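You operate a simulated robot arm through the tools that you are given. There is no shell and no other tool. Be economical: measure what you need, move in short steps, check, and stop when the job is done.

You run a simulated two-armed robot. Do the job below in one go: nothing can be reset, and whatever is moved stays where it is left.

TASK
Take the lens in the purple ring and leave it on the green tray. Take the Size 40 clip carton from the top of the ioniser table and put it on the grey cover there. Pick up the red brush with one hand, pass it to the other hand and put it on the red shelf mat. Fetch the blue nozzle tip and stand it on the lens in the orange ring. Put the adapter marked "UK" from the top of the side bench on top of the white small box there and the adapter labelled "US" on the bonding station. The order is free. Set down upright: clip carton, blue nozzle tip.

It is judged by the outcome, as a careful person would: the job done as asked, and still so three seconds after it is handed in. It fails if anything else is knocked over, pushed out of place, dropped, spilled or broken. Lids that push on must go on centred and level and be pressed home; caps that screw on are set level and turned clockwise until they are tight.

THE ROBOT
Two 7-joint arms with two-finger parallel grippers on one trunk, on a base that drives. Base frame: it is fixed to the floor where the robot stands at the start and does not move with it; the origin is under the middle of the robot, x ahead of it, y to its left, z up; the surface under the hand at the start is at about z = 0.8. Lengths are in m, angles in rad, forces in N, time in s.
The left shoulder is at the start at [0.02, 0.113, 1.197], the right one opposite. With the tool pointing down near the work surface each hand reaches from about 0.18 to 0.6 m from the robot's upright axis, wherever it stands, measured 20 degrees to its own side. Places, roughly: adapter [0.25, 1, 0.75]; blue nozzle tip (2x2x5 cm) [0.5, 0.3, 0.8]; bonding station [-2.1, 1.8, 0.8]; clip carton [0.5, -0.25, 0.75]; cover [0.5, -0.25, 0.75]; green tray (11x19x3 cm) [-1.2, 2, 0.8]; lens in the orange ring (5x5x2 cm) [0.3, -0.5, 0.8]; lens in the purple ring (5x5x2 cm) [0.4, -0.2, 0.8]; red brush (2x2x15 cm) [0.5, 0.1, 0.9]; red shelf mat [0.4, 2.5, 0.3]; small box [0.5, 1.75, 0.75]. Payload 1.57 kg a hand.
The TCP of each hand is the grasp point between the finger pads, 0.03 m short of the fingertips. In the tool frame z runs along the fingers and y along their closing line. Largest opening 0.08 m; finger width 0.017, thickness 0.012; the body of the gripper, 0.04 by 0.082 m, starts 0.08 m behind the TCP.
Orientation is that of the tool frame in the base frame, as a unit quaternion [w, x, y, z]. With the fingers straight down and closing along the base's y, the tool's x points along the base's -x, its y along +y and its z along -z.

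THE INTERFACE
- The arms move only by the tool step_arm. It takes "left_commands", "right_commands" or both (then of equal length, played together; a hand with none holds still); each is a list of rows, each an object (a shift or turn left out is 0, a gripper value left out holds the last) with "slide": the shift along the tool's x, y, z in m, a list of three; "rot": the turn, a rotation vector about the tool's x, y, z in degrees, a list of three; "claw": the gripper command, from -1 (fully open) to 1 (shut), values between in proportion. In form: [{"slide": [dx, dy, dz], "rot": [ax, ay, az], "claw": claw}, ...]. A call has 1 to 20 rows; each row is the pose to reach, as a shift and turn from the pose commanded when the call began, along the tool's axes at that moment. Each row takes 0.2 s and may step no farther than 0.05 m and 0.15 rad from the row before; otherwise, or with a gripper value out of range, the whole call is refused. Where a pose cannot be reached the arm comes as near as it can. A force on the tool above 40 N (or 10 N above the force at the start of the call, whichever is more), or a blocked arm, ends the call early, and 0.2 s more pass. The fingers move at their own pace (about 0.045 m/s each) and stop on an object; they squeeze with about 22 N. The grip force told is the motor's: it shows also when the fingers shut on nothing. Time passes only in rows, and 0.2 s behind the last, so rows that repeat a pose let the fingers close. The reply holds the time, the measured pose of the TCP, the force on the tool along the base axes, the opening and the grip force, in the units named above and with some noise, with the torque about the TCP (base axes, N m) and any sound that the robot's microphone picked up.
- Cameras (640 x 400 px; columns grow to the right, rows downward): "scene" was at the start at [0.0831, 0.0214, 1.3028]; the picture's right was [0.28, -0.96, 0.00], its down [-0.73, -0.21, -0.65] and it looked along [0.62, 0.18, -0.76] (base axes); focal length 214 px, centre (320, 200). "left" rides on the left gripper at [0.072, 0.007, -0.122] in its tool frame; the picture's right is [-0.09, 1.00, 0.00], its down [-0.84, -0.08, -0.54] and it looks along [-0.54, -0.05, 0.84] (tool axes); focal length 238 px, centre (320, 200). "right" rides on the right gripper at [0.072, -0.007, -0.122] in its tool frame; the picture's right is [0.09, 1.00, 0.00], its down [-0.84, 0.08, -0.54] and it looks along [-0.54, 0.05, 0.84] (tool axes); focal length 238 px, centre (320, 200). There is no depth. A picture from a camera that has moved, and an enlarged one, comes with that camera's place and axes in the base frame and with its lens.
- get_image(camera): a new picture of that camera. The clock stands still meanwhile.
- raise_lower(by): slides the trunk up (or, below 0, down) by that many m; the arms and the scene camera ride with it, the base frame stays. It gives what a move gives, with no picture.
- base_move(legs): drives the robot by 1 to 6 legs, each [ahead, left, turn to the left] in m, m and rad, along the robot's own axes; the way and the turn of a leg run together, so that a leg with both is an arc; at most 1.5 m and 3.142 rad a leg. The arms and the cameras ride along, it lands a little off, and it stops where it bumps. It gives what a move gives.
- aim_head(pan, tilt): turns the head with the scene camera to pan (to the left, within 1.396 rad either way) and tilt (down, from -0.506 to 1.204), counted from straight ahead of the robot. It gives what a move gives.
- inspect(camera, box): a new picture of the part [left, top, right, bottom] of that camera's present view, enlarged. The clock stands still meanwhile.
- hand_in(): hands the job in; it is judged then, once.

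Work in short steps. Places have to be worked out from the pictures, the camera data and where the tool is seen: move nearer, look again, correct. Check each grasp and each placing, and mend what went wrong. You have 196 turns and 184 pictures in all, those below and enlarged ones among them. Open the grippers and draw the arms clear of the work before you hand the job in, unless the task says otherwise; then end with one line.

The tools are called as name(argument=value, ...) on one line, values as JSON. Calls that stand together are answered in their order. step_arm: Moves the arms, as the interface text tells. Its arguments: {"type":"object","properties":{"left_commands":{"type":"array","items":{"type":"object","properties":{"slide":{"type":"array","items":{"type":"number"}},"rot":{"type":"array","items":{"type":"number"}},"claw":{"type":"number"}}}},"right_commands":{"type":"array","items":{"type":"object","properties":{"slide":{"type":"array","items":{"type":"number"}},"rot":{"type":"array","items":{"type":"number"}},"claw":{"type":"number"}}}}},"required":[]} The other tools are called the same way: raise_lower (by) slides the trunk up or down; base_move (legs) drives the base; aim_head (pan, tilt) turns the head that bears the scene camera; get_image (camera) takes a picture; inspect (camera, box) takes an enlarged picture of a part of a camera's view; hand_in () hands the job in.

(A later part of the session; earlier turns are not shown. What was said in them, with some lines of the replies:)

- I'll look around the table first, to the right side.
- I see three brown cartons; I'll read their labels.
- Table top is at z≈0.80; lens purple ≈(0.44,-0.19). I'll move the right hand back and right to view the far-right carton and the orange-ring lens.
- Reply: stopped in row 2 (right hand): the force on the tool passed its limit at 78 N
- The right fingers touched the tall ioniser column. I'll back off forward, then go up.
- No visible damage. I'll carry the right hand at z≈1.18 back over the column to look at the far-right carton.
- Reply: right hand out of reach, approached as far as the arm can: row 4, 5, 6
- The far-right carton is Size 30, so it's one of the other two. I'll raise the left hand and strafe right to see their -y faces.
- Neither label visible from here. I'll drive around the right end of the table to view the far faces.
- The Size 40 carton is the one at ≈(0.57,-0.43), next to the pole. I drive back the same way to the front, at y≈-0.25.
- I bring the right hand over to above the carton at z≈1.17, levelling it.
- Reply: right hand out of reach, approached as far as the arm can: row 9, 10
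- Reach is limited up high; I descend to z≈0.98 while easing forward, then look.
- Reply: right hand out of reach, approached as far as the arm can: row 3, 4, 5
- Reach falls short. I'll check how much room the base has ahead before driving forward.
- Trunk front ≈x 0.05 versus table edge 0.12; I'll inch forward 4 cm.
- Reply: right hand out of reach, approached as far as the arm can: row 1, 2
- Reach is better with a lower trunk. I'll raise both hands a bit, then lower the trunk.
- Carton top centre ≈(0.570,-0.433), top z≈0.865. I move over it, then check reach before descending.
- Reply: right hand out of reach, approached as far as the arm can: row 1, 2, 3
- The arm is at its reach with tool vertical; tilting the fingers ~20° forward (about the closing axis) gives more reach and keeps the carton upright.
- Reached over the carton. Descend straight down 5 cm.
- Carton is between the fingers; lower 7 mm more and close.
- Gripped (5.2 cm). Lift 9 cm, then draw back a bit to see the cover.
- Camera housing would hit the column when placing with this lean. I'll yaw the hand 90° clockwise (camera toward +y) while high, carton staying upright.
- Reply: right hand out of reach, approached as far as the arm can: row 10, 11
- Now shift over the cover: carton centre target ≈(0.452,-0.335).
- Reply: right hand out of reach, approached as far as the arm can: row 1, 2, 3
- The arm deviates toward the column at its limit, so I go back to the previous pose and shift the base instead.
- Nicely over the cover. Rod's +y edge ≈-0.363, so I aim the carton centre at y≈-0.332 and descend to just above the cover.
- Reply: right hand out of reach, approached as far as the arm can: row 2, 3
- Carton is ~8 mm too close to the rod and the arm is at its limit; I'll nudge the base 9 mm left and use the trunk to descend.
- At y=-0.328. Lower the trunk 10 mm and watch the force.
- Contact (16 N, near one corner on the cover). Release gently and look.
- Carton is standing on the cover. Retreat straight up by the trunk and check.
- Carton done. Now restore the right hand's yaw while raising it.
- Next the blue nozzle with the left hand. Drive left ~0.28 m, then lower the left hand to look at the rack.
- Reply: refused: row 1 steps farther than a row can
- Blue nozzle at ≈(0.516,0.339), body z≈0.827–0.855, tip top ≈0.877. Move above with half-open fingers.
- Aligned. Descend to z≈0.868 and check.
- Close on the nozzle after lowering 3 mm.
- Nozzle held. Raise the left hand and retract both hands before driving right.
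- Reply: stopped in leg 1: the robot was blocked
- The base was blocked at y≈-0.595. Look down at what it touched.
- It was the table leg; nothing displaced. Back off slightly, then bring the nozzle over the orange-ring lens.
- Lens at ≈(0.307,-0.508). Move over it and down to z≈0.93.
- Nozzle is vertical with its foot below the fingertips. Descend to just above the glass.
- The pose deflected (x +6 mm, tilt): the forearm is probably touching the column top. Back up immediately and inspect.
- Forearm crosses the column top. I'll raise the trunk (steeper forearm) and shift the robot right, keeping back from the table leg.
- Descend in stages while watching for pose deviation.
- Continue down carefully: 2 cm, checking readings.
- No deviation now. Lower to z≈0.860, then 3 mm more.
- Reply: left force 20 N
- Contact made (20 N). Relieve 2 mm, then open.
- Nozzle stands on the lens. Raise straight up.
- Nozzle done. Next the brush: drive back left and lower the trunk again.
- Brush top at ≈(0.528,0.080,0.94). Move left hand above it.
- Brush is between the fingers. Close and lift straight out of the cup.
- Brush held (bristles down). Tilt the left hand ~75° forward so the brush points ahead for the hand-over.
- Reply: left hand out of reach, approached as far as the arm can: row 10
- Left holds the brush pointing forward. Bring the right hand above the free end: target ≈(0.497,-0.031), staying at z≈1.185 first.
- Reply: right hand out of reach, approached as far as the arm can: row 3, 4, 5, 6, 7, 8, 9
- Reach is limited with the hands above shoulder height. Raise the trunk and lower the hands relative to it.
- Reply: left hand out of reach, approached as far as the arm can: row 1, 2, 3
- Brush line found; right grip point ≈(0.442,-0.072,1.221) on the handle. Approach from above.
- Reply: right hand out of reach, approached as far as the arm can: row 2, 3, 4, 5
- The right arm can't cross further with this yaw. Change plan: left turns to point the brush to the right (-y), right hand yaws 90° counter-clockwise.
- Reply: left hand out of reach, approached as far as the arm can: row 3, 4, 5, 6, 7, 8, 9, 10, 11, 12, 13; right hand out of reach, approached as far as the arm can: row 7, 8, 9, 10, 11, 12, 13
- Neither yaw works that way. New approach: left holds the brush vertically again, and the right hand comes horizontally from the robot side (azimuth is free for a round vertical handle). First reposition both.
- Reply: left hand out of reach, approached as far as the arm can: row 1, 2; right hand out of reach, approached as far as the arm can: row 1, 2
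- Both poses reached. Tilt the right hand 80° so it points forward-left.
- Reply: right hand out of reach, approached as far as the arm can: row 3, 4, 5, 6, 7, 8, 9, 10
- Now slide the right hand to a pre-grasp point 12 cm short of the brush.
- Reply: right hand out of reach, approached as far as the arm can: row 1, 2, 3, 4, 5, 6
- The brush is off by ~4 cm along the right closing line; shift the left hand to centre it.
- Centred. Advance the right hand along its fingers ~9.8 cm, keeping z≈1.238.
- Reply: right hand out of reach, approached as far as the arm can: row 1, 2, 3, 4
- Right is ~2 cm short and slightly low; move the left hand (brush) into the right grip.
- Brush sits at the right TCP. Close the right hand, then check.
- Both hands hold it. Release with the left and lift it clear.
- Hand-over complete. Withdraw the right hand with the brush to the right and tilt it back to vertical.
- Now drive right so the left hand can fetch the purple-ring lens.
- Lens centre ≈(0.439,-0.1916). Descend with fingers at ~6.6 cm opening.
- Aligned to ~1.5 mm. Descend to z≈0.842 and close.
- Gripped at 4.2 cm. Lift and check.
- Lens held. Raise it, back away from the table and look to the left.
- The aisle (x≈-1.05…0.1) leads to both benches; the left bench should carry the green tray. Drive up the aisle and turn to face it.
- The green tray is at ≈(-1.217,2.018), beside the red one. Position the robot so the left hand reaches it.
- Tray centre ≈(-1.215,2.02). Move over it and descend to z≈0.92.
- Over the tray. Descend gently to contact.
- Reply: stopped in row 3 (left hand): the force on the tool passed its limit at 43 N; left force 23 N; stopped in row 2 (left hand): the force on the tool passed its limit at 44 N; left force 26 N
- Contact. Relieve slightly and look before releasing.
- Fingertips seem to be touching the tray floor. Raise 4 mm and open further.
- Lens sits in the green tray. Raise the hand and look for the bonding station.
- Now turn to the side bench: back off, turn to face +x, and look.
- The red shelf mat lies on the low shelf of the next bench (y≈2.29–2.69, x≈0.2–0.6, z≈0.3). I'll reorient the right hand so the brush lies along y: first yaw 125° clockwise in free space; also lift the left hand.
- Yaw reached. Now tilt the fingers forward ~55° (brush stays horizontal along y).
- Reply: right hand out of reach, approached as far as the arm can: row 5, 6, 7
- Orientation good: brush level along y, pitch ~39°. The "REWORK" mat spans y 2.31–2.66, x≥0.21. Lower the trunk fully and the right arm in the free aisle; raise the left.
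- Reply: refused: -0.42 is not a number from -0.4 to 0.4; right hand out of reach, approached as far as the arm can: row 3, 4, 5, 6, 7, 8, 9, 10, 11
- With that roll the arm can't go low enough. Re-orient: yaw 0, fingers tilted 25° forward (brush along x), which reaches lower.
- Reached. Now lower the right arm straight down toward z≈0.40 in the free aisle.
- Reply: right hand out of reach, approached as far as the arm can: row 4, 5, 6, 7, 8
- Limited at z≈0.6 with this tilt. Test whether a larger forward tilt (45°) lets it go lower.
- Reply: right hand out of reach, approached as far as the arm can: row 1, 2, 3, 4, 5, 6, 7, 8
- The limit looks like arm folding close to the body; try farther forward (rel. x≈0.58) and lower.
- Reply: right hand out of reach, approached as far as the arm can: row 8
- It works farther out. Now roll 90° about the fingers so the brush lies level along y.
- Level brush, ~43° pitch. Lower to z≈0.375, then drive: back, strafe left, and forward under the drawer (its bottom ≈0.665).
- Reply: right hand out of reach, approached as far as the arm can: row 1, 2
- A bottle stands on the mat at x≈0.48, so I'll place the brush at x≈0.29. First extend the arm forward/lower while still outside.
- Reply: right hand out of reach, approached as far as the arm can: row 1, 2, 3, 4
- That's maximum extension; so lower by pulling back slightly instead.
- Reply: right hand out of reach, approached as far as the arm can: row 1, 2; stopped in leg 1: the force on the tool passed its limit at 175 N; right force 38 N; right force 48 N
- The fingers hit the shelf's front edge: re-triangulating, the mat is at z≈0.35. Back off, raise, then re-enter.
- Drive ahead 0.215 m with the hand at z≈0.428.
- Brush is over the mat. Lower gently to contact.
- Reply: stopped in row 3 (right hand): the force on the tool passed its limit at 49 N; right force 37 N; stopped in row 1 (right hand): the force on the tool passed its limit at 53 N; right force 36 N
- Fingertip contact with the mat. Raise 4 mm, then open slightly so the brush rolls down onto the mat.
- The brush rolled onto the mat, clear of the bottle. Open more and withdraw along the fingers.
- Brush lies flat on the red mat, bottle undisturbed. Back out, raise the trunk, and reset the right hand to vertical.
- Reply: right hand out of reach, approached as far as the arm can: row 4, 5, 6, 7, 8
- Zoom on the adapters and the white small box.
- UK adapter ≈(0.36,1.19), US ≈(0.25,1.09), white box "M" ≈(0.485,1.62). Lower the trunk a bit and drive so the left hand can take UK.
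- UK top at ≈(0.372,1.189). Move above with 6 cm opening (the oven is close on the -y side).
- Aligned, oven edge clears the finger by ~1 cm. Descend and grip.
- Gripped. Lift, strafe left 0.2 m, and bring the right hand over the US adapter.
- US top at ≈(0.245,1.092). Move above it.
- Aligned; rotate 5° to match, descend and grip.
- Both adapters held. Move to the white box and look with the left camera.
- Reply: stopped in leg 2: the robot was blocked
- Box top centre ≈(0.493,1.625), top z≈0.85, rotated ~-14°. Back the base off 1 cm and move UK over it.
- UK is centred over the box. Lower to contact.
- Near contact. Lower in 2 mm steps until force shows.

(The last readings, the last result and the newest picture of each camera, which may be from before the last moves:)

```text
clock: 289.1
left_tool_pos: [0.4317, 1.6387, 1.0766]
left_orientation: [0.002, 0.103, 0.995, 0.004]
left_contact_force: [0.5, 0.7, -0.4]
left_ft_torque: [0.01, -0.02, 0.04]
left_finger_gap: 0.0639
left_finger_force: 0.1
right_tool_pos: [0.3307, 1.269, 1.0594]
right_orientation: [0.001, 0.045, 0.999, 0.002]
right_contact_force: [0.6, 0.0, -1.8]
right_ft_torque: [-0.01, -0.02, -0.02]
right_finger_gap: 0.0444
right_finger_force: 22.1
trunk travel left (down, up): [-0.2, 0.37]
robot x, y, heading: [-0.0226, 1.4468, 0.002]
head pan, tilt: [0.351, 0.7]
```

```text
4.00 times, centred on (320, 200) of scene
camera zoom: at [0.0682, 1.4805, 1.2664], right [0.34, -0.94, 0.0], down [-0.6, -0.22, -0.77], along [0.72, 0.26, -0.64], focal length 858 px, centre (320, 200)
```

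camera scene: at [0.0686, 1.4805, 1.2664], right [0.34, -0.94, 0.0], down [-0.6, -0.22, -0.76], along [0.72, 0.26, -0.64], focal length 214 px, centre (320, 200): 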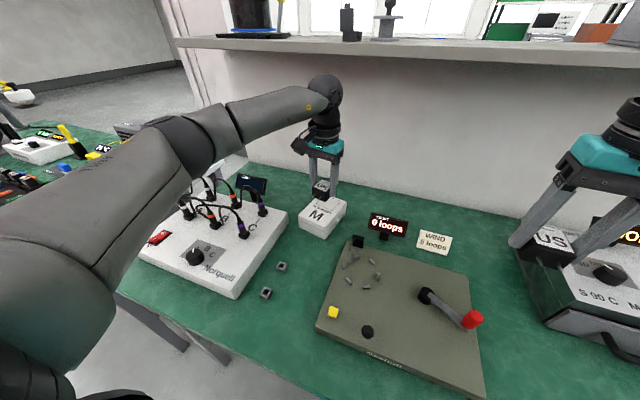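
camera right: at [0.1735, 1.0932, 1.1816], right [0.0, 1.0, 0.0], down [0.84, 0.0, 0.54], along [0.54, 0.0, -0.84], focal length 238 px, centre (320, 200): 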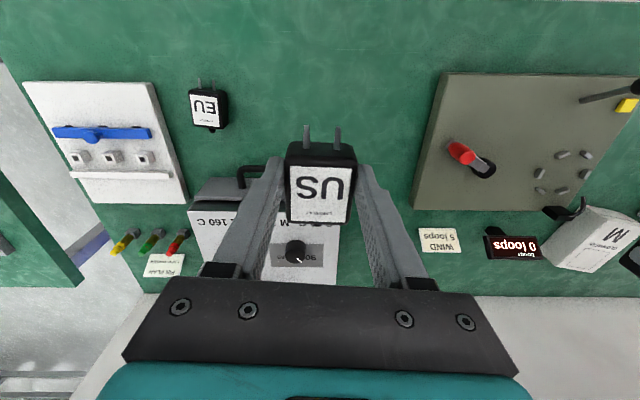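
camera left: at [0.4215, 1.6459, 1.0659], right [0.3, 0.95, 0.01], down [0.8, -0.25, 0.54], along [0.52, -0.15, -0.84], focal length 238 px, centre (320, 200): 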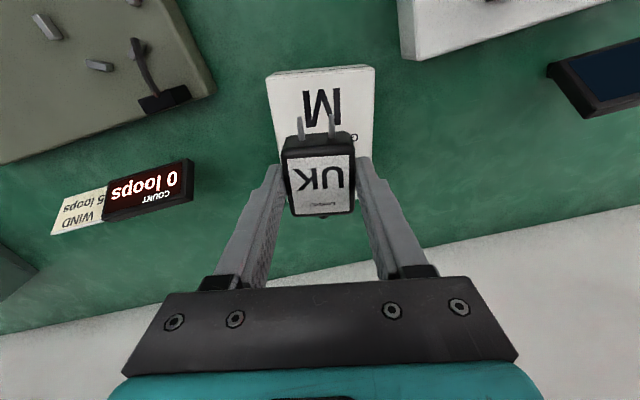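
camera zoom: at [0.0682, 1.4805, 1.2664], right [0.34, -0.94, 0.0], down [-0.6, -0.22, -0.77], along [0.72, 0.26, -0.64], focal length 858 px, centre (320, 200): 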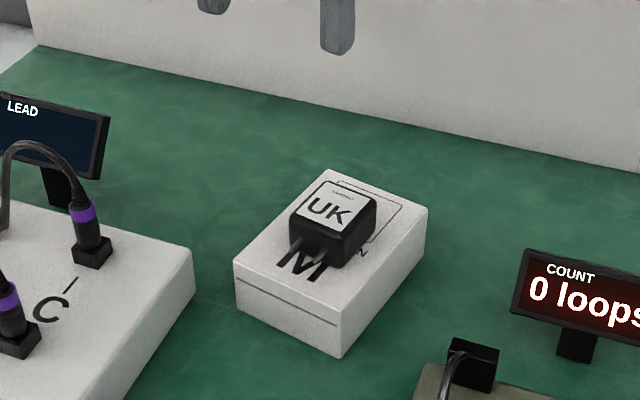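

UK is on the box. Now for the bonding station: back off, raise the trunk, turn round and look.

base_move(legs=[[-0.55, 0, 0], [0, 0.25, 3.14]])

raise_lower(by=0.35)

aim_head(pan=0.0, tilt=0.5)

get_image(camera="scene")

```text
clock: 298.1
left_tool_pos: [-1.2021, 1.4936, 1.0782]
left_orientation: [-0.016, 0.951, -0.308, -0.012]
left_contact_force: [9.2, 12.2, -1.2]
left_ft_torque: [0.38, -0.26, -0.08]
left_finger_gap: 0.051
left_finger_force: 0.1
right_tool_pos: [-0.9746, 1.7807, 1.0583]
right_orientation: [0.002, 0.972, -0.233, -0.001]
right_contact_force: [-1.2, 0.4, -1.1]
right_ft_torque: [-0.04, 0.01, 0.01]
right_finger_gap: 0.0441
right_finger_force: 21.2
trunk travel left (down, up): [-0.2, 0.37]
robot x, y, heading: [-0.7152, 1.4801, 2.759]
head pan, tilt: [0.351, 0.7]
stopped in leg 2: the force on the tool passed its limit at 51 N (the readings are from after the stop); the commanded pose is now the measured one
```

```text
clock: 301.5
left_tool_pos: [-1.2048, 1.4884, 1.428]
left_orientation: [-0.013, 0.952, -0.304, -0.012]
left_contact_force: [0.4, 0.1, 1.0]
left_ft_torque: [0.04, 0.02, 0.0]
left_finger_gap: 0.064
left_finger_force: 0.0
right_tool_pos: [-0.9759, 1.7803, 1.4087]
right_orientation: [0.001, 0.973, -0.232, 0.0]
right_contact_force: [-0.8, -0.7, -1.4]
right_ft_torque: [-0.06, 0.0, -0.01]
right_finger_gap: 0.0443
right_finger_force: 22.0
trunk travel left (down, up): [-0.55, 0.02]
robot x, y, heading: [-0.7154, 1.4812, 2.761]
head pan, tilt: [0.351, 0.7]
```

```text
clock: 302.3
left_tool_pos: [-1.2047, 1.4879, 1.4283]
left_orientation: [-0.013, 0.952, -0.305, -0.012]
left_contact_force: [-0.1, 0.0, -0.1]
left_ft_torque: [-0.03, 0.05, 0.0]
left_finger_gap: 0.0638
left_finger_force: 0.1
right_tool_pos: [-0.9767, 1.78, 1.4096]
right_orientation: [0.0, 0.973, -0.232, -0.001]
right_contact_force: [0.5, 0.4, -0.6]
right_ft_torque: [0.0, -0.01, 0.01]
right_finger_gap: 0.0443
right_finger_force: 22.2
trunk travel left (down, up): [-0.55, 0.02]
robot x, y, heading: [-0.7155, 1.4764, 2.761]
head pan, tilt: [0.0, 0.499]
```

```text
30 pictures are left
camera scene: at [-0.8136, 1.517, 1.634], right [0.37, 0.93, 0.0], down [0.45, -0.18, -0.88], along [-0.82, 0.33, -0.48], focal length 214 px, centre (320, 200)
```

scene: 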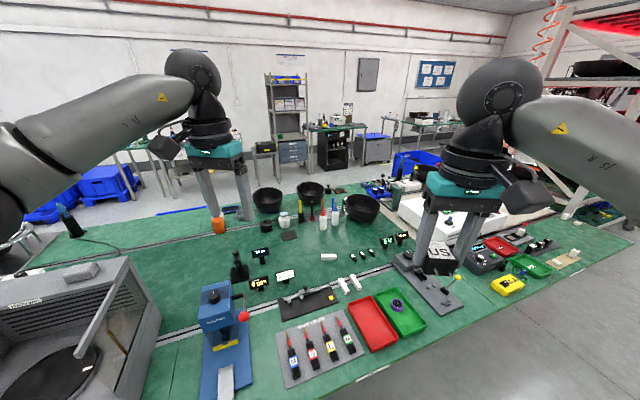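

The arc brought the left fingers against the blue press. I'll inspect the press for any disturbance.

inspect(camera="scene", box=[170, 260, 290, 400])

inspect(camera="scene", box=[190, 170, 420, 300])

```text
2.86 times, centred on (230, 330) of scene
camera zoom: at [-0.8136, 1.517, 1.634], right [0.37, 0.93, 0.0], down [0.45, -0.18, -0.88], along [-0.82, 0.33, -0.48], focal length 613 px, centre (577, -171)
```

zoom: 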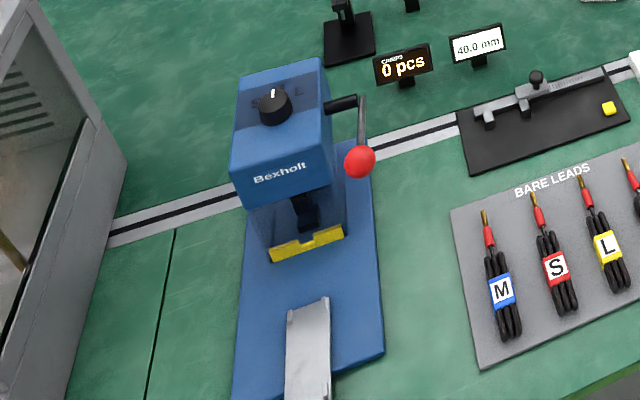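

```text
2.78 times, centred on (305, 235) of scene
camera zoom: at [-0.8136, 1.517, 1.634], right [0.37, 0.93, 0.0], down [0.45, -0.18, -0.88], along [-0.82, 0.33, -0.48], focal length 597 px, centre (362, 103)
```

zoom: 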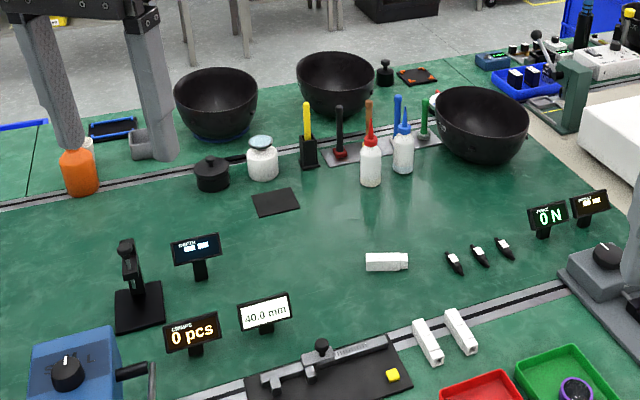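

The press is upright and normal. There's a small label on the bench's front edge; read it, and look left for the bench end.

inspect(camera="scene", box=[340, 340, 420, 395])

aim_head(pan=0.9, tilt=0.5)

get_image(camera="scene")

```text
7.27 times, centred on (380, 368) of scene
camera zoom: at [-0.8136, 1.517, 1.634], right [0.37, 0.93, 0.0], down [0.45, -0.18, -0.88], along [-0.82, 0.33, -0.48], focal length 1560 px, centre (-116, -1018)
```

zoom: 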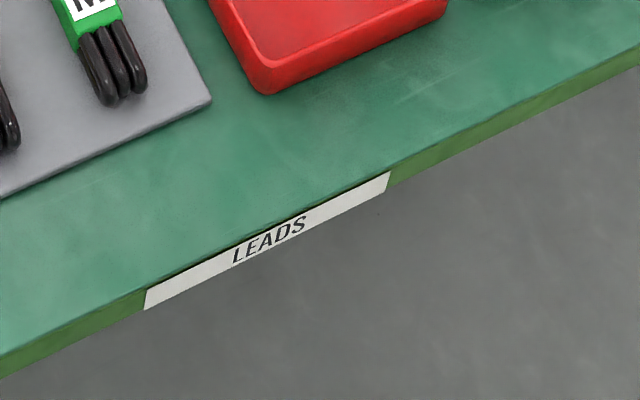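

```text
clock: 303.5
left_tool_pos: [-1.2051, 1.4889, 1.4275]
left_orientation: [-0.013, 0.953, -0.304, -0.012]
left_contact_force: [0.6, 0.1, 0.8]
left_ft_torque: [0.01, -0.01, -0.01]
left_finger_gap: 0.064
left_finger_force: 0.0
right_tool_pos: [-0.9766, 1.7798, 1.4085]
right_orientation: [0.001, 0.973, -0.232, -0.001]
right_contact_force: [0.5, 0.5, -0.5]
right_ft_torque: [-0.02, -0.01, 0.0]
right_finger_gap: 0.0446
right_finger_force: 22.6
trunk travel left (down, up): [-0.55, 0.02]
robot x, y, heading: [-0.7188, 1.481, 2.761]
head pan, tilt: [0.901, 0.499]
```

```text
26 pictures are left
camera scene: at [-0.808, 1.4382, 1.6341], right [-0.5, 0.87, 0.0], down [0.42, 0.24, -0.88], along [-0.76, -0.44, -0.48], focal length 214 px, centre (320, 200)
```

scene: 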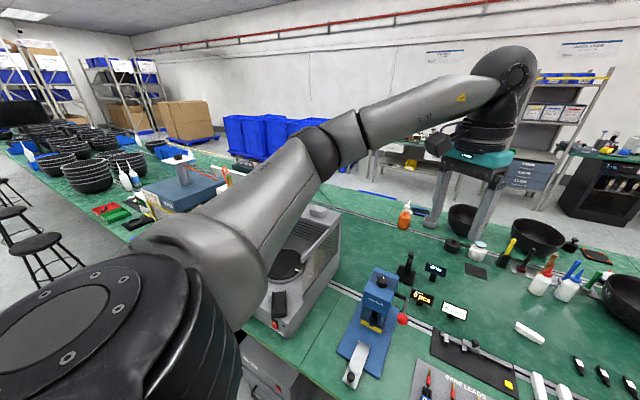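

The bench is a line of labelled stations ("LEADS" here); the bonding station is the far half, centre (-2.1,1.8). I must go around the +y end. Turn to face +y and look.

base_move(legs=[[-0.2, 0, 0], [0, 0, -1.19], [1.0, 0, 0]])

aim_head(pan=0.3, tilt=0.4)

get_image(camera="scene")

```text
clock: 312.9
left_tool_pos: [-0.7175, 2.8634, 1.4268]
left_orientation: [0.019, -0.623, 0.782, 0.003]
left_contact_force: [-0.2, 0.8, -0.7]
left_ft_torque: [0.0, -0.01, 0.04]
left_finger_gap: 0.0637
left_finger_force: 0.1
right_tool_pos: [-0.3631, 2.7615, 1.4089]
right_orientation: [0.0, -0.679, 0.734, 0.001]
right_contact_force: [-0.3, -0.8, -2.0]
right_ft_torque: [0.02, 0.0, -0.02]
right_finger_gap: 0.0443
right_finger_force: 22.3
trunk travel left (down, up): [-0.55, 0.02]
robot x, y, heading: [-0.5421, 2.4118, 1.579]
head pan, tilt: [0.901, 0.499]
```

```text
clock: 313.9
left_tool_pos: [-0.7181, 2.8639, 1.4272]
left_orientation: [0.019, -0.623, 0.782, 0.003]
left_contact_force: [0.1, 0.6, -0.2]
left_ft_torque: [0.0, 0.02, -0.02]
left_finger_gap: 0.0639
left_finger_force: 0.1
right_tool_pos: [-0.3611, 2.7616, 1.408]
right_orientation: [0.0, -0.679, 0.735, 0.001]
right_contact_force: [0.5, 0.2, -1.2]
right_ft_torque: [-0.01, 0.0, -0.02]
right_finger_gap: 0.0443
right_finger_force: 22.2
trunk travel left (down, up): [-0.55, 0.02]
robot x, y, heading: [-0.5386, 2.4092, 1.582]
head pan, tilt: [0.3, 0.4]
```

```text
25 pictures are left
camera scene: at [-0.5703, 2.5075, 1.6432], right [0.95, 0.31, 0.0], down [0.12, -0.37, -0.92], along [-0.28, 0.88, -0.39], focal length 214 px, centre (320, 200)
```

scene: 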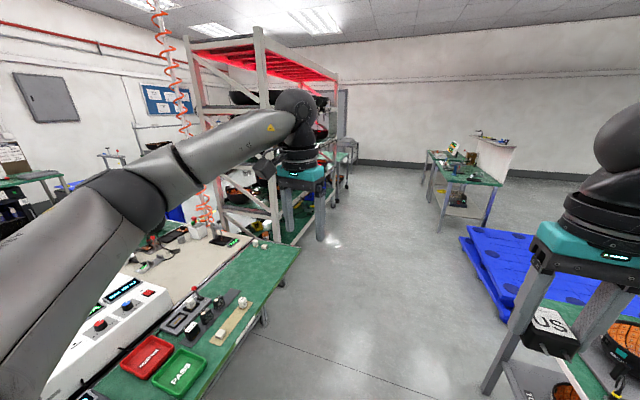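

inspect(camera="scene", box=[150, 130, 380, 290])

```text
2.50 times, centred on (265, 210) of scene
camera zoom: at [-0.5703, 2.5075, 1.6432], right [0.95, 0.31, 0.0], down [0.12, -0.37, -0.92], along [-0.28, 0.88, -0.39], focal length 536 px, centre (458, 175)
```

zoom: 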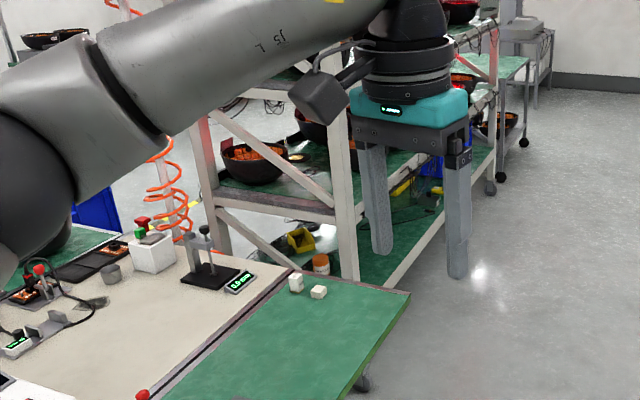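

The rack continues from the bench end, so the way around is past the rack (y≈6). Drive along and look.

base_move(legs=[[1.5, 0, 0], [1.5, 0, 0], [0.7, 0, 0]])

aim_head(pan=0.9, tilt=0.4)

get_image(camera="scene")

```text
clock: 331.8
left_tool_pos: [-0.7546, 6.5659, 1.4277]
left_orientation: [0.019, -0.62, 0.784, 0.003]
left_contact_force: [-0.2, -0.2, 1.0]
left_ft_torque: [-0.05, 0.0, 0.01]
left_finger_gap: 0.0642
left_finger_force: 0.0
right_tool_pos: [-0.4003, 6.4625, 1.4094]
right_orientation: [0.0, -0.677, 0.736, 0.001]
right_contact_force: [0.2, 0.2, -1.4]
right_ft_torque: [-0.01, -0.05, -0.04]
right_finger_gap: 0.0443
right_finger_force: 22.1
trunk travel left (down, up): [-0.55, 0.02]
robot x, y, heading: [-0.5832, 6.1125, 1.574]
head pan, tilt: [0.3, 0.4]
```

```text
clock: 332.8
left_tool_pos: [-0.7542, 6.5665, 1.4282]
left_orientation: [0.018, -0.62, 0.784, 0.002]
left_contact_force: [-1.0, 0.3, 0.0]
left_ft_torque: [-0.05, -0.02, 0.0]
left_finger_gap: 0.064
left_finger_force: 0.1
right_tool_pos: [-0.3997, 6.4629, 1.4093]
right_orientation: [0.0, -0.676, 0.737, 0.001]
right_contact_force: [-0.3, 0.2, -1.5]
right_ft_torque: [-0.05, -0.01, -0.01]
right_finger_gap: 0.0445
right_finger_force: 22.2
trunk travel left (down, up): [-0.55, 0.02]
robot x, y, heading: [-0.58, 6.1086, 1.575]
head pan, tilt: [0.901, 0.4]
```

```text
23 pictures are left
camera scene: at [-0.6543, 6.1788, 1.6432], right [0.62, 0.79, 0.0], down [0.31, -0.24, -0.92], along [-0.72, 0.57, -0.39], focal length 214 px, centre (320, 200)
```

scene: 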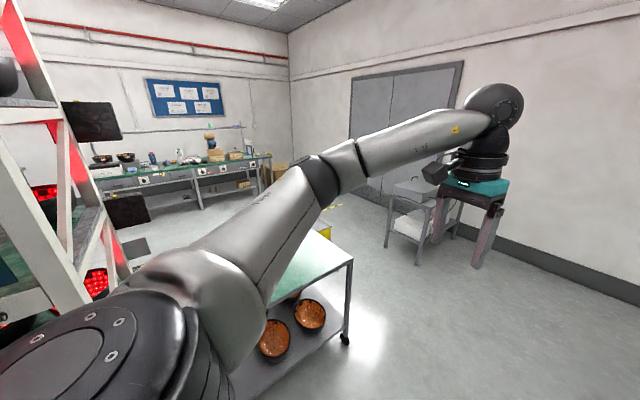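

A cart ends at y≈7.03 and a chair starts at y≈8.2; pass between at y≈7.55. Go there, face -x, and look.

base_move(legs=[[1.42, 0, 0], [0, 0, 1.566]])

aim_head(pan=0.25, tilt=0.4)

get_image(camera="scene")

```text
clock: 343.7
left_tool_pos: [-1.0442, 7.3634, 1.4278]
left_orientation: [-0.012, 0.994, -0.11, -0.015]
left_contact_force: [-0.1, -0.3, -0.5]
left_ft_torque: [0.05, 0.03, 0.0]
left_finger_gap: 0.064
left_finger_force: 0.0
right_tool_pos: [-0.9461, 7.7202, 1.4086]
right_orientation: [0.001, 0.999, -0.035, -0.001]
right_contact_force: [0.2, -0.2, -1.3]
right_ft_torque: [-0.02, -0.01, 0.02]
right_finger_gap: 0.0442
right_finger_force: 21.7
trunk travel left (down, up): [-0.55, 0.02]
robot x, y, heading: [-0.5922, 7.5432, -3.121]
head pan, tilt: [0.901, 0.4]
```

```text
clock: 344.8
left_tool_pos: [-1.0443, 7.3636, 1.4277]
left_orientation: [-0.011, 0.994, -0.109, -0.014]
left_contact_force: [-0.4, -0.2, -0.2]
left_ft_torque: [0.0, -0.04, 0.0]
left_finger_gap: 0.0638
left_finger_force: 0.1
right_tool_pos: [-0.9454, 7.7204, 1.409]
right_orientation: [0.002, 0.999, -0.035, 0.0]
right_contact_force: [0.1, 0.3, -1.2]
right_ft_torque: [-0.02, 0.01, -0.03]
right_finger_gap: 0.0444
right_finger_force: 21.7
trunk travel left (down, up): [-0.55, 0.02]
robot x, y, heading: [-0.5915, 7.5417, -3.126]
head pan, tilt: [0.25, 0.4]
```

```text
22 pictures are left
camera scene: at [-0.693, 7.5188, 1.6432], right [-0.26, 0.96, 0.0], down [0.38, 0.1, -0.92], along [-0.89, -0.24, -0.39], focal length 214 px, centre (320, 200)
```

scene: 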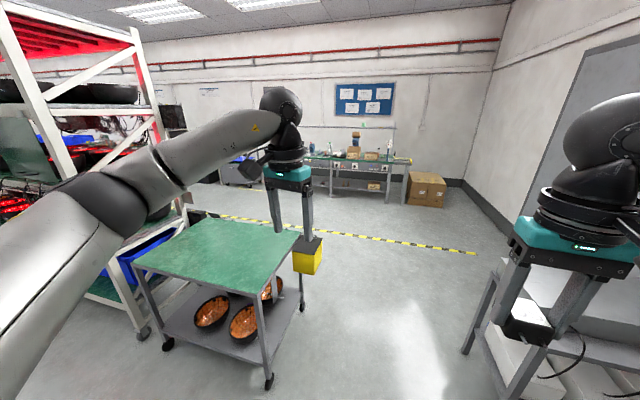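

Corridor is clear (y≈7.2–8.2). Drive through to x≈-3.05, turn to face -y and look.

base_move(legs=[[1.5, -0.1, 0], [0.95, 0, 0], [0, 0, 1.555]])

aim_head(pan=0.0, tilt=0.35)

get_image(camera="scene")

```text
refused: leg 1 is longer than a leg can be; nothing moved
```

```text
clock: 345.5
left_tool_pos: [-1.044, 7.3641, 1.4275]
left_orientation: [-0.012, 0.994, -0.109, -0.015]
left_contact_force: [-0.3, 0.0, -0.1]
left_ft_torque: [-0.01, 0.03, 0.0]
left_finger_gap: 0.064
left_finger_force: 0.0
right_tool_pos: [-0.9464, 7.7204, 1.4078]
right_orientation: [0.002, 0.999, -0.035, -0.002]
right_contact_force: [0.2, -0.7, -1.4]
right_ft_torque: [0.0, 0.01, 0.02]
right_finger_gap: 0.0444
right_finger_force: 21.5
trunk travel left (down, up): [-0.55, 0.02]
robot x, y, heading: [-0.5905, 7.5435, -3.124]
head pan, tilt: [0.0, 0.351]
```

```text
21 pictures are left
camera scene: at [-0.6968, 7.5416, 1.6478], right [-0.02, 1.0, 0.0], down [0.34, 0.01, -0.94], along [-0.94, -0.02, -0.34], focal length 214 px, centre (320, 200)
```

scene: 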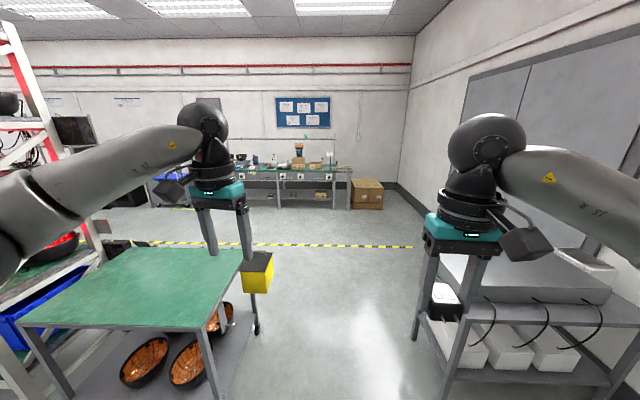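

Clear. Same route in shorter legs, centred at y≈7.7.

base_move(legs=[[0.25, -0.16, 0], [1.4, 0, -0.018], [0.8, 0, 0], [0, 0, 1.57]])

get_image(camera="scene")

```text
clock: 361.9
left_tool_pos: [-2.8652, 7.2339, 1.4279]
left_orientation: [0.002, 0.78, 0.625, -0.018]
left_contact_force: [-0.2, -0.6, -0.4]
left_ft_torque: [0.02, 0.05, 0.01]
left_finger_gap: 0.0641
left_finger_force: 0.1
right_tool_pos: [-3.2226, 7.3328, 1.4088]
right_orientation: [0.001, 0.732, 0.682, 0.001]
right_contact_force: [-0.1, -0.3, -1.6]
right_ft_torque: [0.03, 0.0, 0.0]
right_finger_gap: 0.0444
right_finger_force: 22.0
trunk travel left (down, up): [-0.55, 0.02]
robot x, y, heading: [-3.0452, 7.6903, -1.551]
head pan, tilt: [0.0, 0.351]
```

```text
20 pictures are left
camera scene: at [-3.0453, 7.5829, 1.6478], right [-1.0, -0.02, 0.0], down [-0.01, 0.34, -0.94], along [0.02, -0.94, -0.34], focal length 214 px, centre (320, 200)
```

scene: 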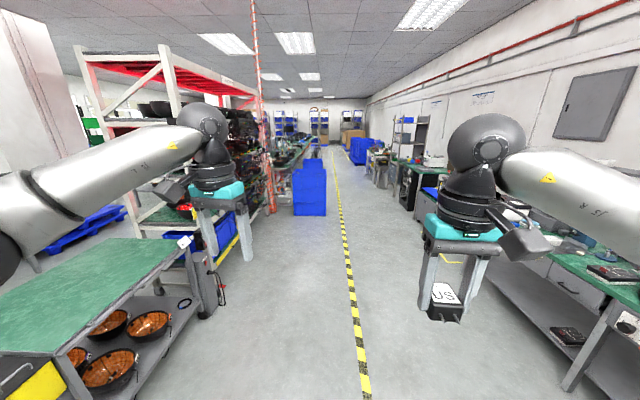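

The far aisle is clear. Shift to x≈-3.5 and drive down to y≈1.9.

base_move(legs=[[0, -0.47, -0.02], [1.5, 0, 0], [1.5, 0, 0], [1.5, 0, 0], [1.3, 0, 0]])

aim_head(pan=1.3, tilt=0.5)

get_image(camera="scene")

```text
clock: 391.9
left_tool_pos: [-3.409, 1.4335, 1.4288]
left_orientation: [0.003, 0.791, 0.611, -0.019]
left_contact_force: [-0.1, 0.3, 0.6]
left_ft_torque: [-0.01, 0.05, 0.04]
left_finger_gap: 0.0643
left_finger_force: 0.1
right_tool_pos: [-3.7629, 1.5446, 1.4086]
right_orientation: [0.001, 0.743, 0.669, 0.001]
right_contact_force: [0.2, -0.4, -1.5]
right_ft_torque: [0.0, 0.03, -0.02]
right_finger_gap: 0.0446
right_finger_force: 21.7
trunk travel left (down, up): [-0.55, 0.02]
robot x, y, heading: [-3.5756, 1.8914, -1.591]
head pan, tilt: [0.0, 0.351]
```

```text
clock: 393.3
left_tool_pos: [-3.4098, 1.4334, 1.4277]
left_orientation: [0.003, 0.791, 0.611, -0.018]
left_contact_force: [0.1, -0.8, 0.3]
left_ft_torque: [0.0, -0.06, -0.01]
left_finger_gap: 0.0641
left_finger_force: 0.0
right_tool_pos: [-3.7635, 1.5441, 1.4091]
right_orientation: [0.0, 0.743, 0.669, 0.001]
right_contact_force: [0.8, 0.2, -1.9]
right_ft_torque: [-0.01, 0.01, 0.01]
right_finger_gap: 0.044
right_finger_force: 22.0
trunk travel left (down, up): [-0.55, 0.02]
robot x, y, heading: [-3.5772, 1.8925, -1.585]
head pan, tilt: [1.3, 0.499]
```

```text
19 pictures are left
camera scene: at [-3.4885, 1.8551, 1.6341], right [-0.28, -0.96, 0.0], down [-0.46, 0.14, -0.88], along [0.84, -0.25, -0.48], focal length 214 px, centre (320, 200)
```

scene: 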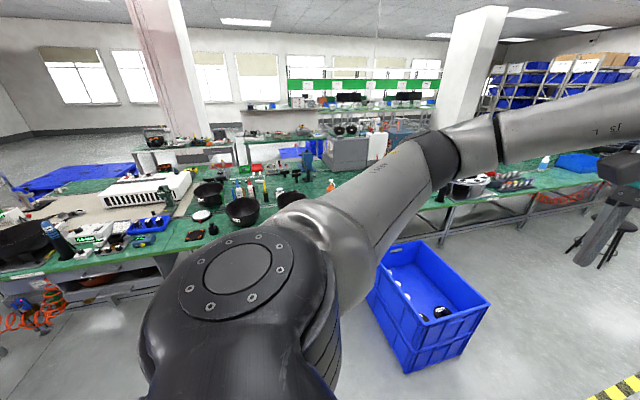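

Turn to face the bonding station side (+x).

base_move(legs=[[0, 0, 1.585], [0.35, 0, 0]])

aim_head(pan=-0.1, tilt=0.65)

get_image(camera="scene")

```text
clock: 399.5
left_tool_pos: [-2.7766, 2.0822, 1.4274]
left_orientation: [0.015, 0.106, 0.994, -0.01]
left_contact_force: [-0.5, -0.8, -0.2]
left_ft_torque: [-0.01, -0.02, -0.02]
left_finger_gap: 0.0638
left_finger_force: 0.1
right_tool_pos: [-2.8726, 1.7255, 1.4095]
right_orientation: [0.0, 0.032, 0.999, 0.001]
right_contact_force: [-0.7, 0.8, -1.9]
right_ft_torque: [0.0, -0.01, 0.02]
right_finger_gap: 0.0446
right_finger_force: 22.1
trunk travel left (down, up): [-0.55, 0.02]
robot x, y, heading: [-3.2261, 1.8988, 0.025]
head pan, tilt: [1.3, 0.499]
```

```text
clock: 401.0
left_tool_pos: [-2.7757, 2.0821, 1.4279]
left_orientation: [0.014, 0.106, 0.994, -0.012]
left_contact_force: [-0.8, 0.5, 0.3]
left_ft_torque: [0.02, 0.0, -0.01]
left_finger_gap: 0.0639
left_finger_force: 0.1
right_tool_pos: [-2.8729, 1.7257, 1.4079]
right_orientation: [0.0, 0.033, 0.999, 0.0]
right_contact_force: [-0.1, -0.3, -1.5]
right_ft_torque: [0.01, 0.02, -0.01]
right_finger_gap: 0.0443
right_finger_force: 22.3
trunk travel left (down, up): [-0.55, 0.02]
robot x, y, heading: [-3.231, 1.9, 0.029]
head pan, tilt: [-0.099, 0.649]
```

```text
18 pictures are left
camera scene: at [-3.1319, 1.8931, 1.6207], right [-0.08, -1.0, 0.0], down [-0.6, 0.05, -0.8], along [0.79, -0.06, -0.6], focal length 214 px, centre (320, 200)
```

scene: 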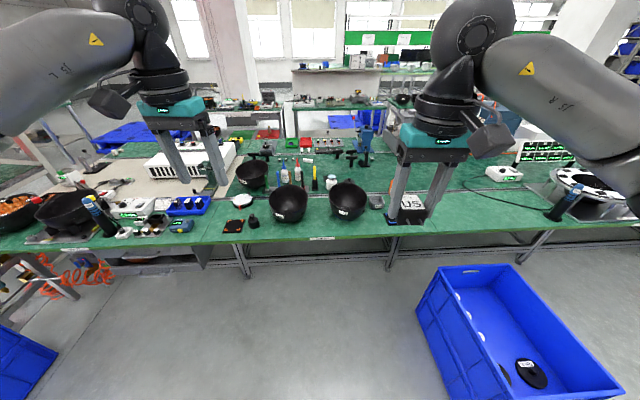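

inspect(camera="scene", box=[200, 150, 440, 250])

inspect(camera="scene", box=[295, 225, 355, 250])

```text
2.67 times, centred on (320, 200) of scene
camera zoom: at [-3.1319, 1.8931, 1.6207], right [-0.08, -1.0, 0.0], down [-0.6, 0.05, -0.8], along [0.79, -0.06, -0.6], focal length 572 px, centre (320, 200)
```

zoom: 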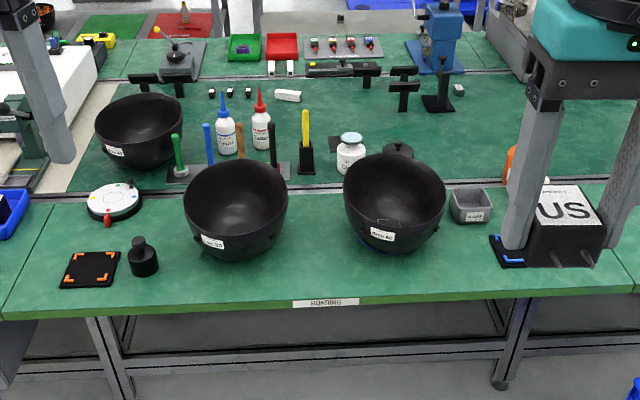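

```text
10.67 times, centred on (325, 238) of scene
camera zoom: at [-3.1319, 1.8931, 1.6207], right [-0.08, -1.0, 0.0], down [-0.6, 0.05, -0.8], along [0.79, -0.06, -0.6], focal length 2288 px, centre (267, -200)
```

zoom: 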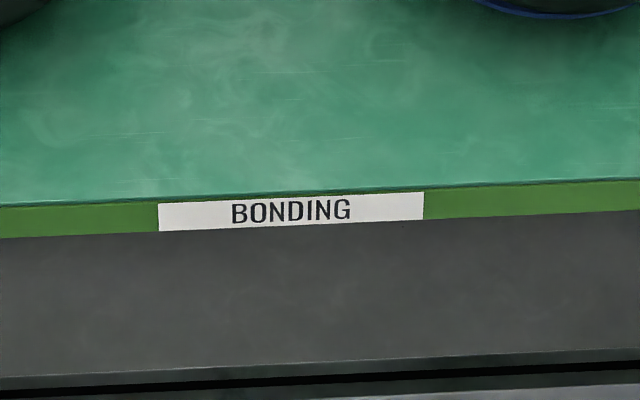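

Confirmed "BONDING". Free spot on it at ≈(-2.30,1.56). Lower the trunk and approach.

raise_lower(by=-0.3)

base_move(legs=[[0, -0.17, -0.027], [0.5, 0, 0]])

get_image(camera="right")

```text
clock: 404.0
left_tool_pos: [-2.7758, 2.0829, 1.1287]
left_orientation: [0.015, 0.107, 0.994, -0.011]
left_contact_force: [0.5, -0.5, 0.4]
left_ft_torque: [0.02, 0.01, 0.05]
left_finger_gap: 0.0639
left_finger_force: 0.1
right_tool_pos: [-2.873, 1.7244, 1.108]
right_orientation: [0.001, 0.033, 0.999, 0.001]
right_contact_force: [0.2, -0.1, -1.2]
right_ft_torque: [0.01, -0.01, 0.0]
right_finger_gap: 0.0445
right_finger_force: 21.4
trunk travel left (down, up): [-0.25, 0.32]
robot x, y, heading: [-3.2264, 1.8973, 0.025]
head pan, tilt: [-0.099, 0.649]
```

```text
clock: 408.0
left_tool_pos: [-2.2734, 1.9016, 1.1289]
left_orientation: [0.014, 0.119, 0.993, -0.011]
left_contact_force: [-0.1, -0.1, 0.0]
left_ft_torque: [0.0, -0.01, 0.0]
left_finger_gap: 0.0639
left_finger_force: 0.1
right_tool_pos: [-2.3774, 1.546, 1.1083]
right_orientation: [0.001, 0.045, 0.999, 0.001]
right_contact_force: [0.5, 0.2, -1.2]
right_ft_torque: [0.02, 0.02, 0.01]
right_finger_gap: 0.0444
right_finger_force: 22.1
trunk travel left (down, up): [-0.25, 0.32]
robot x, y, heading: [-2.7315, 1.7301, -0.004]
head pan, tilt: [-0.099, 0.649]
```

```text
15 pictures are left
camera right: at [-2.451, 1.5461, 1.2307], right [0.0, 1.0, 0.0], down [0.84, 0.0, 0.54], along [0.54, 0.0, -0.84], focal length 238 px, centre (320, 200)
```

right: 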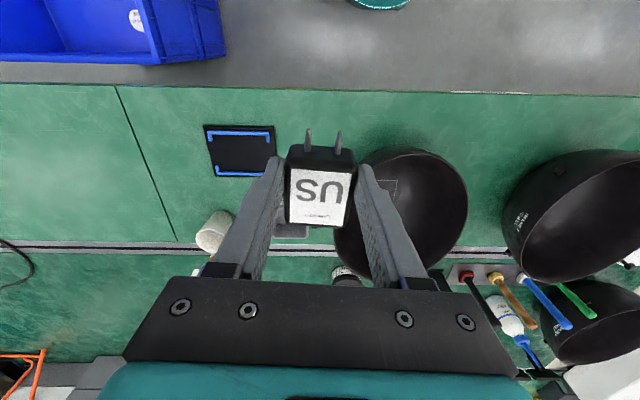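

Target ≈(-2.31,1.525), clear of the bowl and the small tray. Move over and down to z≈0.90.

step_arm(right_commands=[{"slide": [-0.03, -0.008, 0.03]}, {"slide": [-0.06, -0.015, 0.06]}, {"slide": [-0.0686, -0.015, 0.105]}, {"slide": [-0.0686, -0.015, 0.15]}, {"slide": [-0.0686, -0.015, 0.195]}])

get_image(camera="right")

```text
clock: 409.2
left_tool_pos: [-2.2728, 1.9021, 1.1272]
left_orientation: [0.015, 0.119, 0.993, -0.011]
left_contact_force: [0.1, 0.3, -0.7]
left_ft_torque: [0.0, -0.01, 0.01]
left_finger_gap: 0.0642
left_finger_force: 0.1
right_tool_pos: [-2.3094, 1.5255, 0.9129]
right_orientation: [0.001, 0.043, 0.999, 0.001]
right_contact_force: [1.0, 0.9, -1.1]
right_ft_torque: [0.0, 0.05, 0.04]
right_finger_gap: 0.0445
right_finger_force: 21.9
trunk travel left (down, up): [-0.25, 0.32]
robot x, y, heading: [-2.7258, 1.7297, -0.003]
head pan, tilt: [-0.099, 0.649]
```

```text
14 pictures are left
camera right: at [-2.3839, 1.5251, 1.0346], right [0.0, 1.0, 0.0], down [0.84, 0.0, 0.54], along [0.54, 0.0, -0.84], focal length 238 px, centre (320, 200)
```

right: 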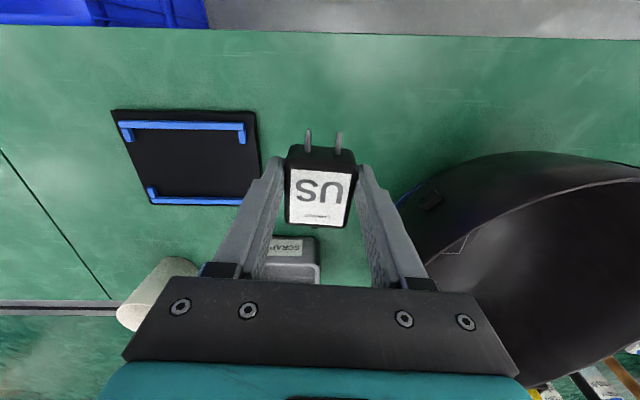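

Clear. Descend to near the surface, then slowly to contact.

step_arm(right_commands=[{"slide": [0, 0, 0.035]}, {"slide": [0, 0, 0.062]}])

step_arm(right_commands=[{"slide": [0, 0, 0.003]}, {"slide": [0, 0, 0.006]}, {"slide": [0, 0, 0.009]}, {"slide": [0, 0, 0.012]}])

```text
clock: 409.8
left_tool_pos: [-2.275, 1.9022, 1.1294]
left_orientation: [0.015, 0.119, 0.993, -0.012]
left_contact_force: [-0.5, -0.6, 0.0]
left_ft_torque: [-0.01, 0.02, 0.02]
left_finger_gap: 0.0642
left_finger_force: 0.1
right_tool_pos: [-2.3108, 1.5268, 0.8549]
right_orientation: [0.005, 0.045, 0.999, 0.001]
right_contact_force: [-3.4, -2.3, 19.9]
right_ft_torque: [-0.3, 0.06, -0.02]
right_finger_gap: 0.0448
right_finger_force: 21.9
trunk travel left (down, up): [-0.25, 0.32]
robot x, y, heading: [-2.728, 1.731, -0.001]
head pan, tilt: [-0.099, 0.649]
```

```text
clock: 410.5
left_tool_pos: [-2.2744, 1.9011, 1.129]
left_orientation: [0.016, 0.118, 0.993, -0.012]
left_contact_force: [0.7, -0.2, -0.6]
left_ft_torque: [0.0, 0.02, 0.0]
left_finger_gap: 0.064
left_finger_force: 0.2
right_tool_pos: [-2.3093, 1.5274, 0.8495]
right_orientation: [0.004, 0.044, 0.999, 0.001]
right_contact_force: [-7.1, 0.1, 12.8]
right_ft_torque: [-0.37, 0.31, -0.14]
right_finger_gap: 0.0445
right_finger_force: 21.5
trunk travel left (down, up): [-0.25, 0.32]
robot x, y, heading: [-2.7309, 1.7317, -0.002]
head pan, tilt: [-0.099, 0.649]
stopped in row 3 (right hand): the force on the tool passed its limit at 43 N (the readings are from after the stop); the commanded pose is now the measured one
```

Contact at z≈0.85. Ease up 2 mm, open, and check.

step_arm(right_commands=[{"slide": [0, 0, -0.002]}, {"slide": [0, 0, -0.003], "claw": -0.3}, {"slide": [0, 0, -0.003], "claw": -0.5}, {"slide": [0, 0, -0.003], "claw": -0.5}])

get_image(camera="right")

```text
clock: 411.5
left_tool_pos: [-2.2728, 1.902, 1.1279]
left_orientation: [0.015, 0.119, 0.993, -0.012]
left_contact_force: [0.8, -0.1, -0.2]
left_ft_torque: [-0.01, -0.02, -0.02]
left_finger_gap: 0.064
left_finger_force: 0.1
right_tool_pos: [-2.3087, 1.5252, 0.852]
right_orientation: [0.003, 0.044, 0.999, 0.002]
right_contact_force: [-0.5, -0.1, 0.5]
right_ft_torque: [0.05, -0.01, 0.0]
right_finger_gap: 0.06
right_finger_force: 0.0
trunk travel left (down, up): [-0.25, 0.32]
robot x, y, heading: [-2.7239, 1.7273, -0.0]
head pan, tilt: [-0.099, 0.649]
```

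```text
13 pictures are left
camera right: at [-2.3829, 1.5253, 0.9728], right [0.0, 1.0, 0.0], down [0.84, 0.0, 0.55], along [0.55, 0.0, -0.84], focal length 238 px, centre (320, 200)
```

right: 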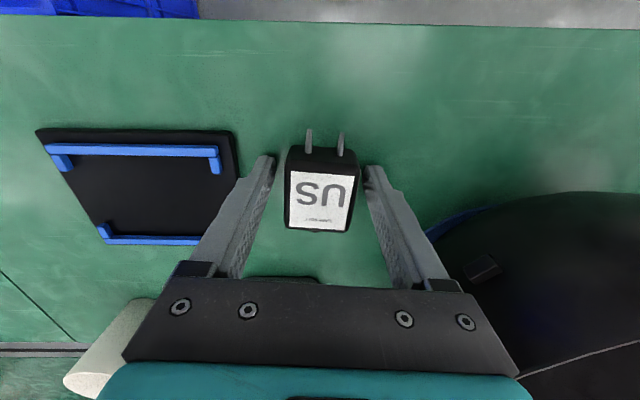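

Released, standing flat. Raise the hand straight up and back the robot away.

step_arm(right_commands=[{"slide": [0, 0, -0.04]}, {"slide": [0, 0, -0.085]}, {"slide": [0, 0, -0.13]}, {"slide": [0, 0, -0.175]}, {"slide": [0, 0, -0.22], "claw": -1}, {"slide": [0, 0, -0.25], "claw": -1}])

base_move(legs=[[-0.4, 0, 0]])

get_image(camera="scene")

```text
clock: 412.9
left_tool_pos: [-2.273, 1.9018, 1.1283]
left_orientation: [0.014, 0.119, 0.993, -0.012]
left_contact_force: [1.7, 0.5, 0.8]
left_ft_torque: [0.02, -0.01, 0.01]
left_finger_gap: 0.0639
left_finger_force: 0.0
right_tool_pos: [-2.3124, 1.5238, 1.1017]
right_orientation: [0.003, 0.044, 0.999, 0.001]
right_contact_force: [0.3, 0.6, -1.0]
right_ft_torque: [0.02, -0.01, 0.02]
right_finger_gap: 0.0801
right_finger_force: 0.1
trunk travel left (down, up): [-0.25, 0.32]
robot x, y, heading: [-2.734, 1.7261, -0.003]
head pan, tilt: [-0.099, 0.649]
```

```text
clock: 415.4
left_tool_pos: [-2.6706, 1.9026, 1.1279]
left_orientation: [0.014, 0.118, 0.993, -0.012]
left_contact_force: [0.3, -0.1, 0.7]
left_ft_torque: [0.0, 0.0, -0.02]
left_finger_gap: 0.0641
left_finger_force: 0.1
right_tool_pos: [-2.709, 1.5252, 1.1021]
right_orientation: [0.004, 0.045, 0.999, 0.002]
right_contact_force: [-0.3, -0.5, 0.0]
right_ft_torque: [0.0, -0.02, 0.01]
right_finger_gap: 0.0801
right_finger_force: 0.0
trunk travel left (down, up): [-0.25, 0.32]
robot x, y, heading: [-3.1234, 1.7277, -0.001]
head pan, tilt: [-0.099, 0.649]
```

```text
12 pictures are left
camera scene: at [-3.0311, 1.7205, 1.3208], right [-0.1, -0.99, 0.0], down [-0.6, 0.06, -0.8], along [0.79, -0.08, -0.6], focal length 214 px, centre (320, 200)
```

scene: 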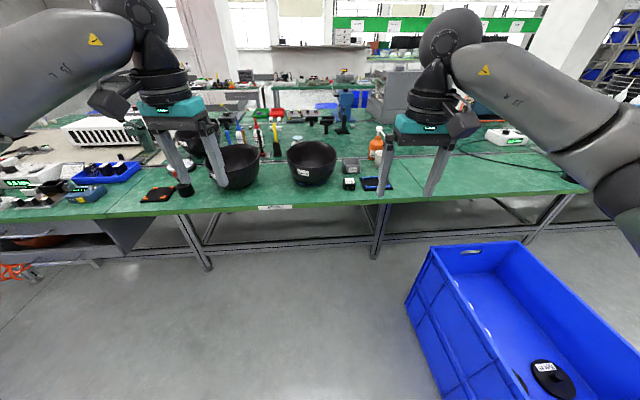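

The US adapter stands on the bonding station; all other parts were checked when placed. Open the left gripper fully and hand in.

step_arm(left_commands=[{"claw": -1}, {"claw": -1}, {"claw": -1}])

hand_in()

```text
clock: 416.2
left_tool_pos: [-2.6703, 1.9013, 1.128]
left_orientation: [0.015, 0.119, 0.993, -0.011]
left_contact_force: [0.0, -0.6, -0.4]
left_ft_torque: [0.02, -0.03, -0.03]
left_finger_gap: 0.0796
left_finger_force: 0.0
right_tool_pos: [-2.7089, 1.5251, 1.1011]
right_orientation: [0.005, 0.045, 0.999, 0.002]
right_contact_force: [0.4, 0.1, -0.6]
right_ft_torque: [-0.02, 0.03, -0.01]
right_finger_gap: 0.0801
right_finger_force: 0.0
trunk travel left (down, up): [-0.25, 0.32]
robot x, y, heading: [-3.1262, 1.7263, 0.003]
head pan, tilt: [-0.099, 0.649]
```

```text
The job is handed in.
```

All six items were placed as asked and the job is handed in; along the way the arms or base touched the ioniser column, the mat bench's shelf edge, the blue press, a table leg and the side bench, and I saw nothing out of place after the column, leg, shelf and press contacts but did not look closely at the side bench.
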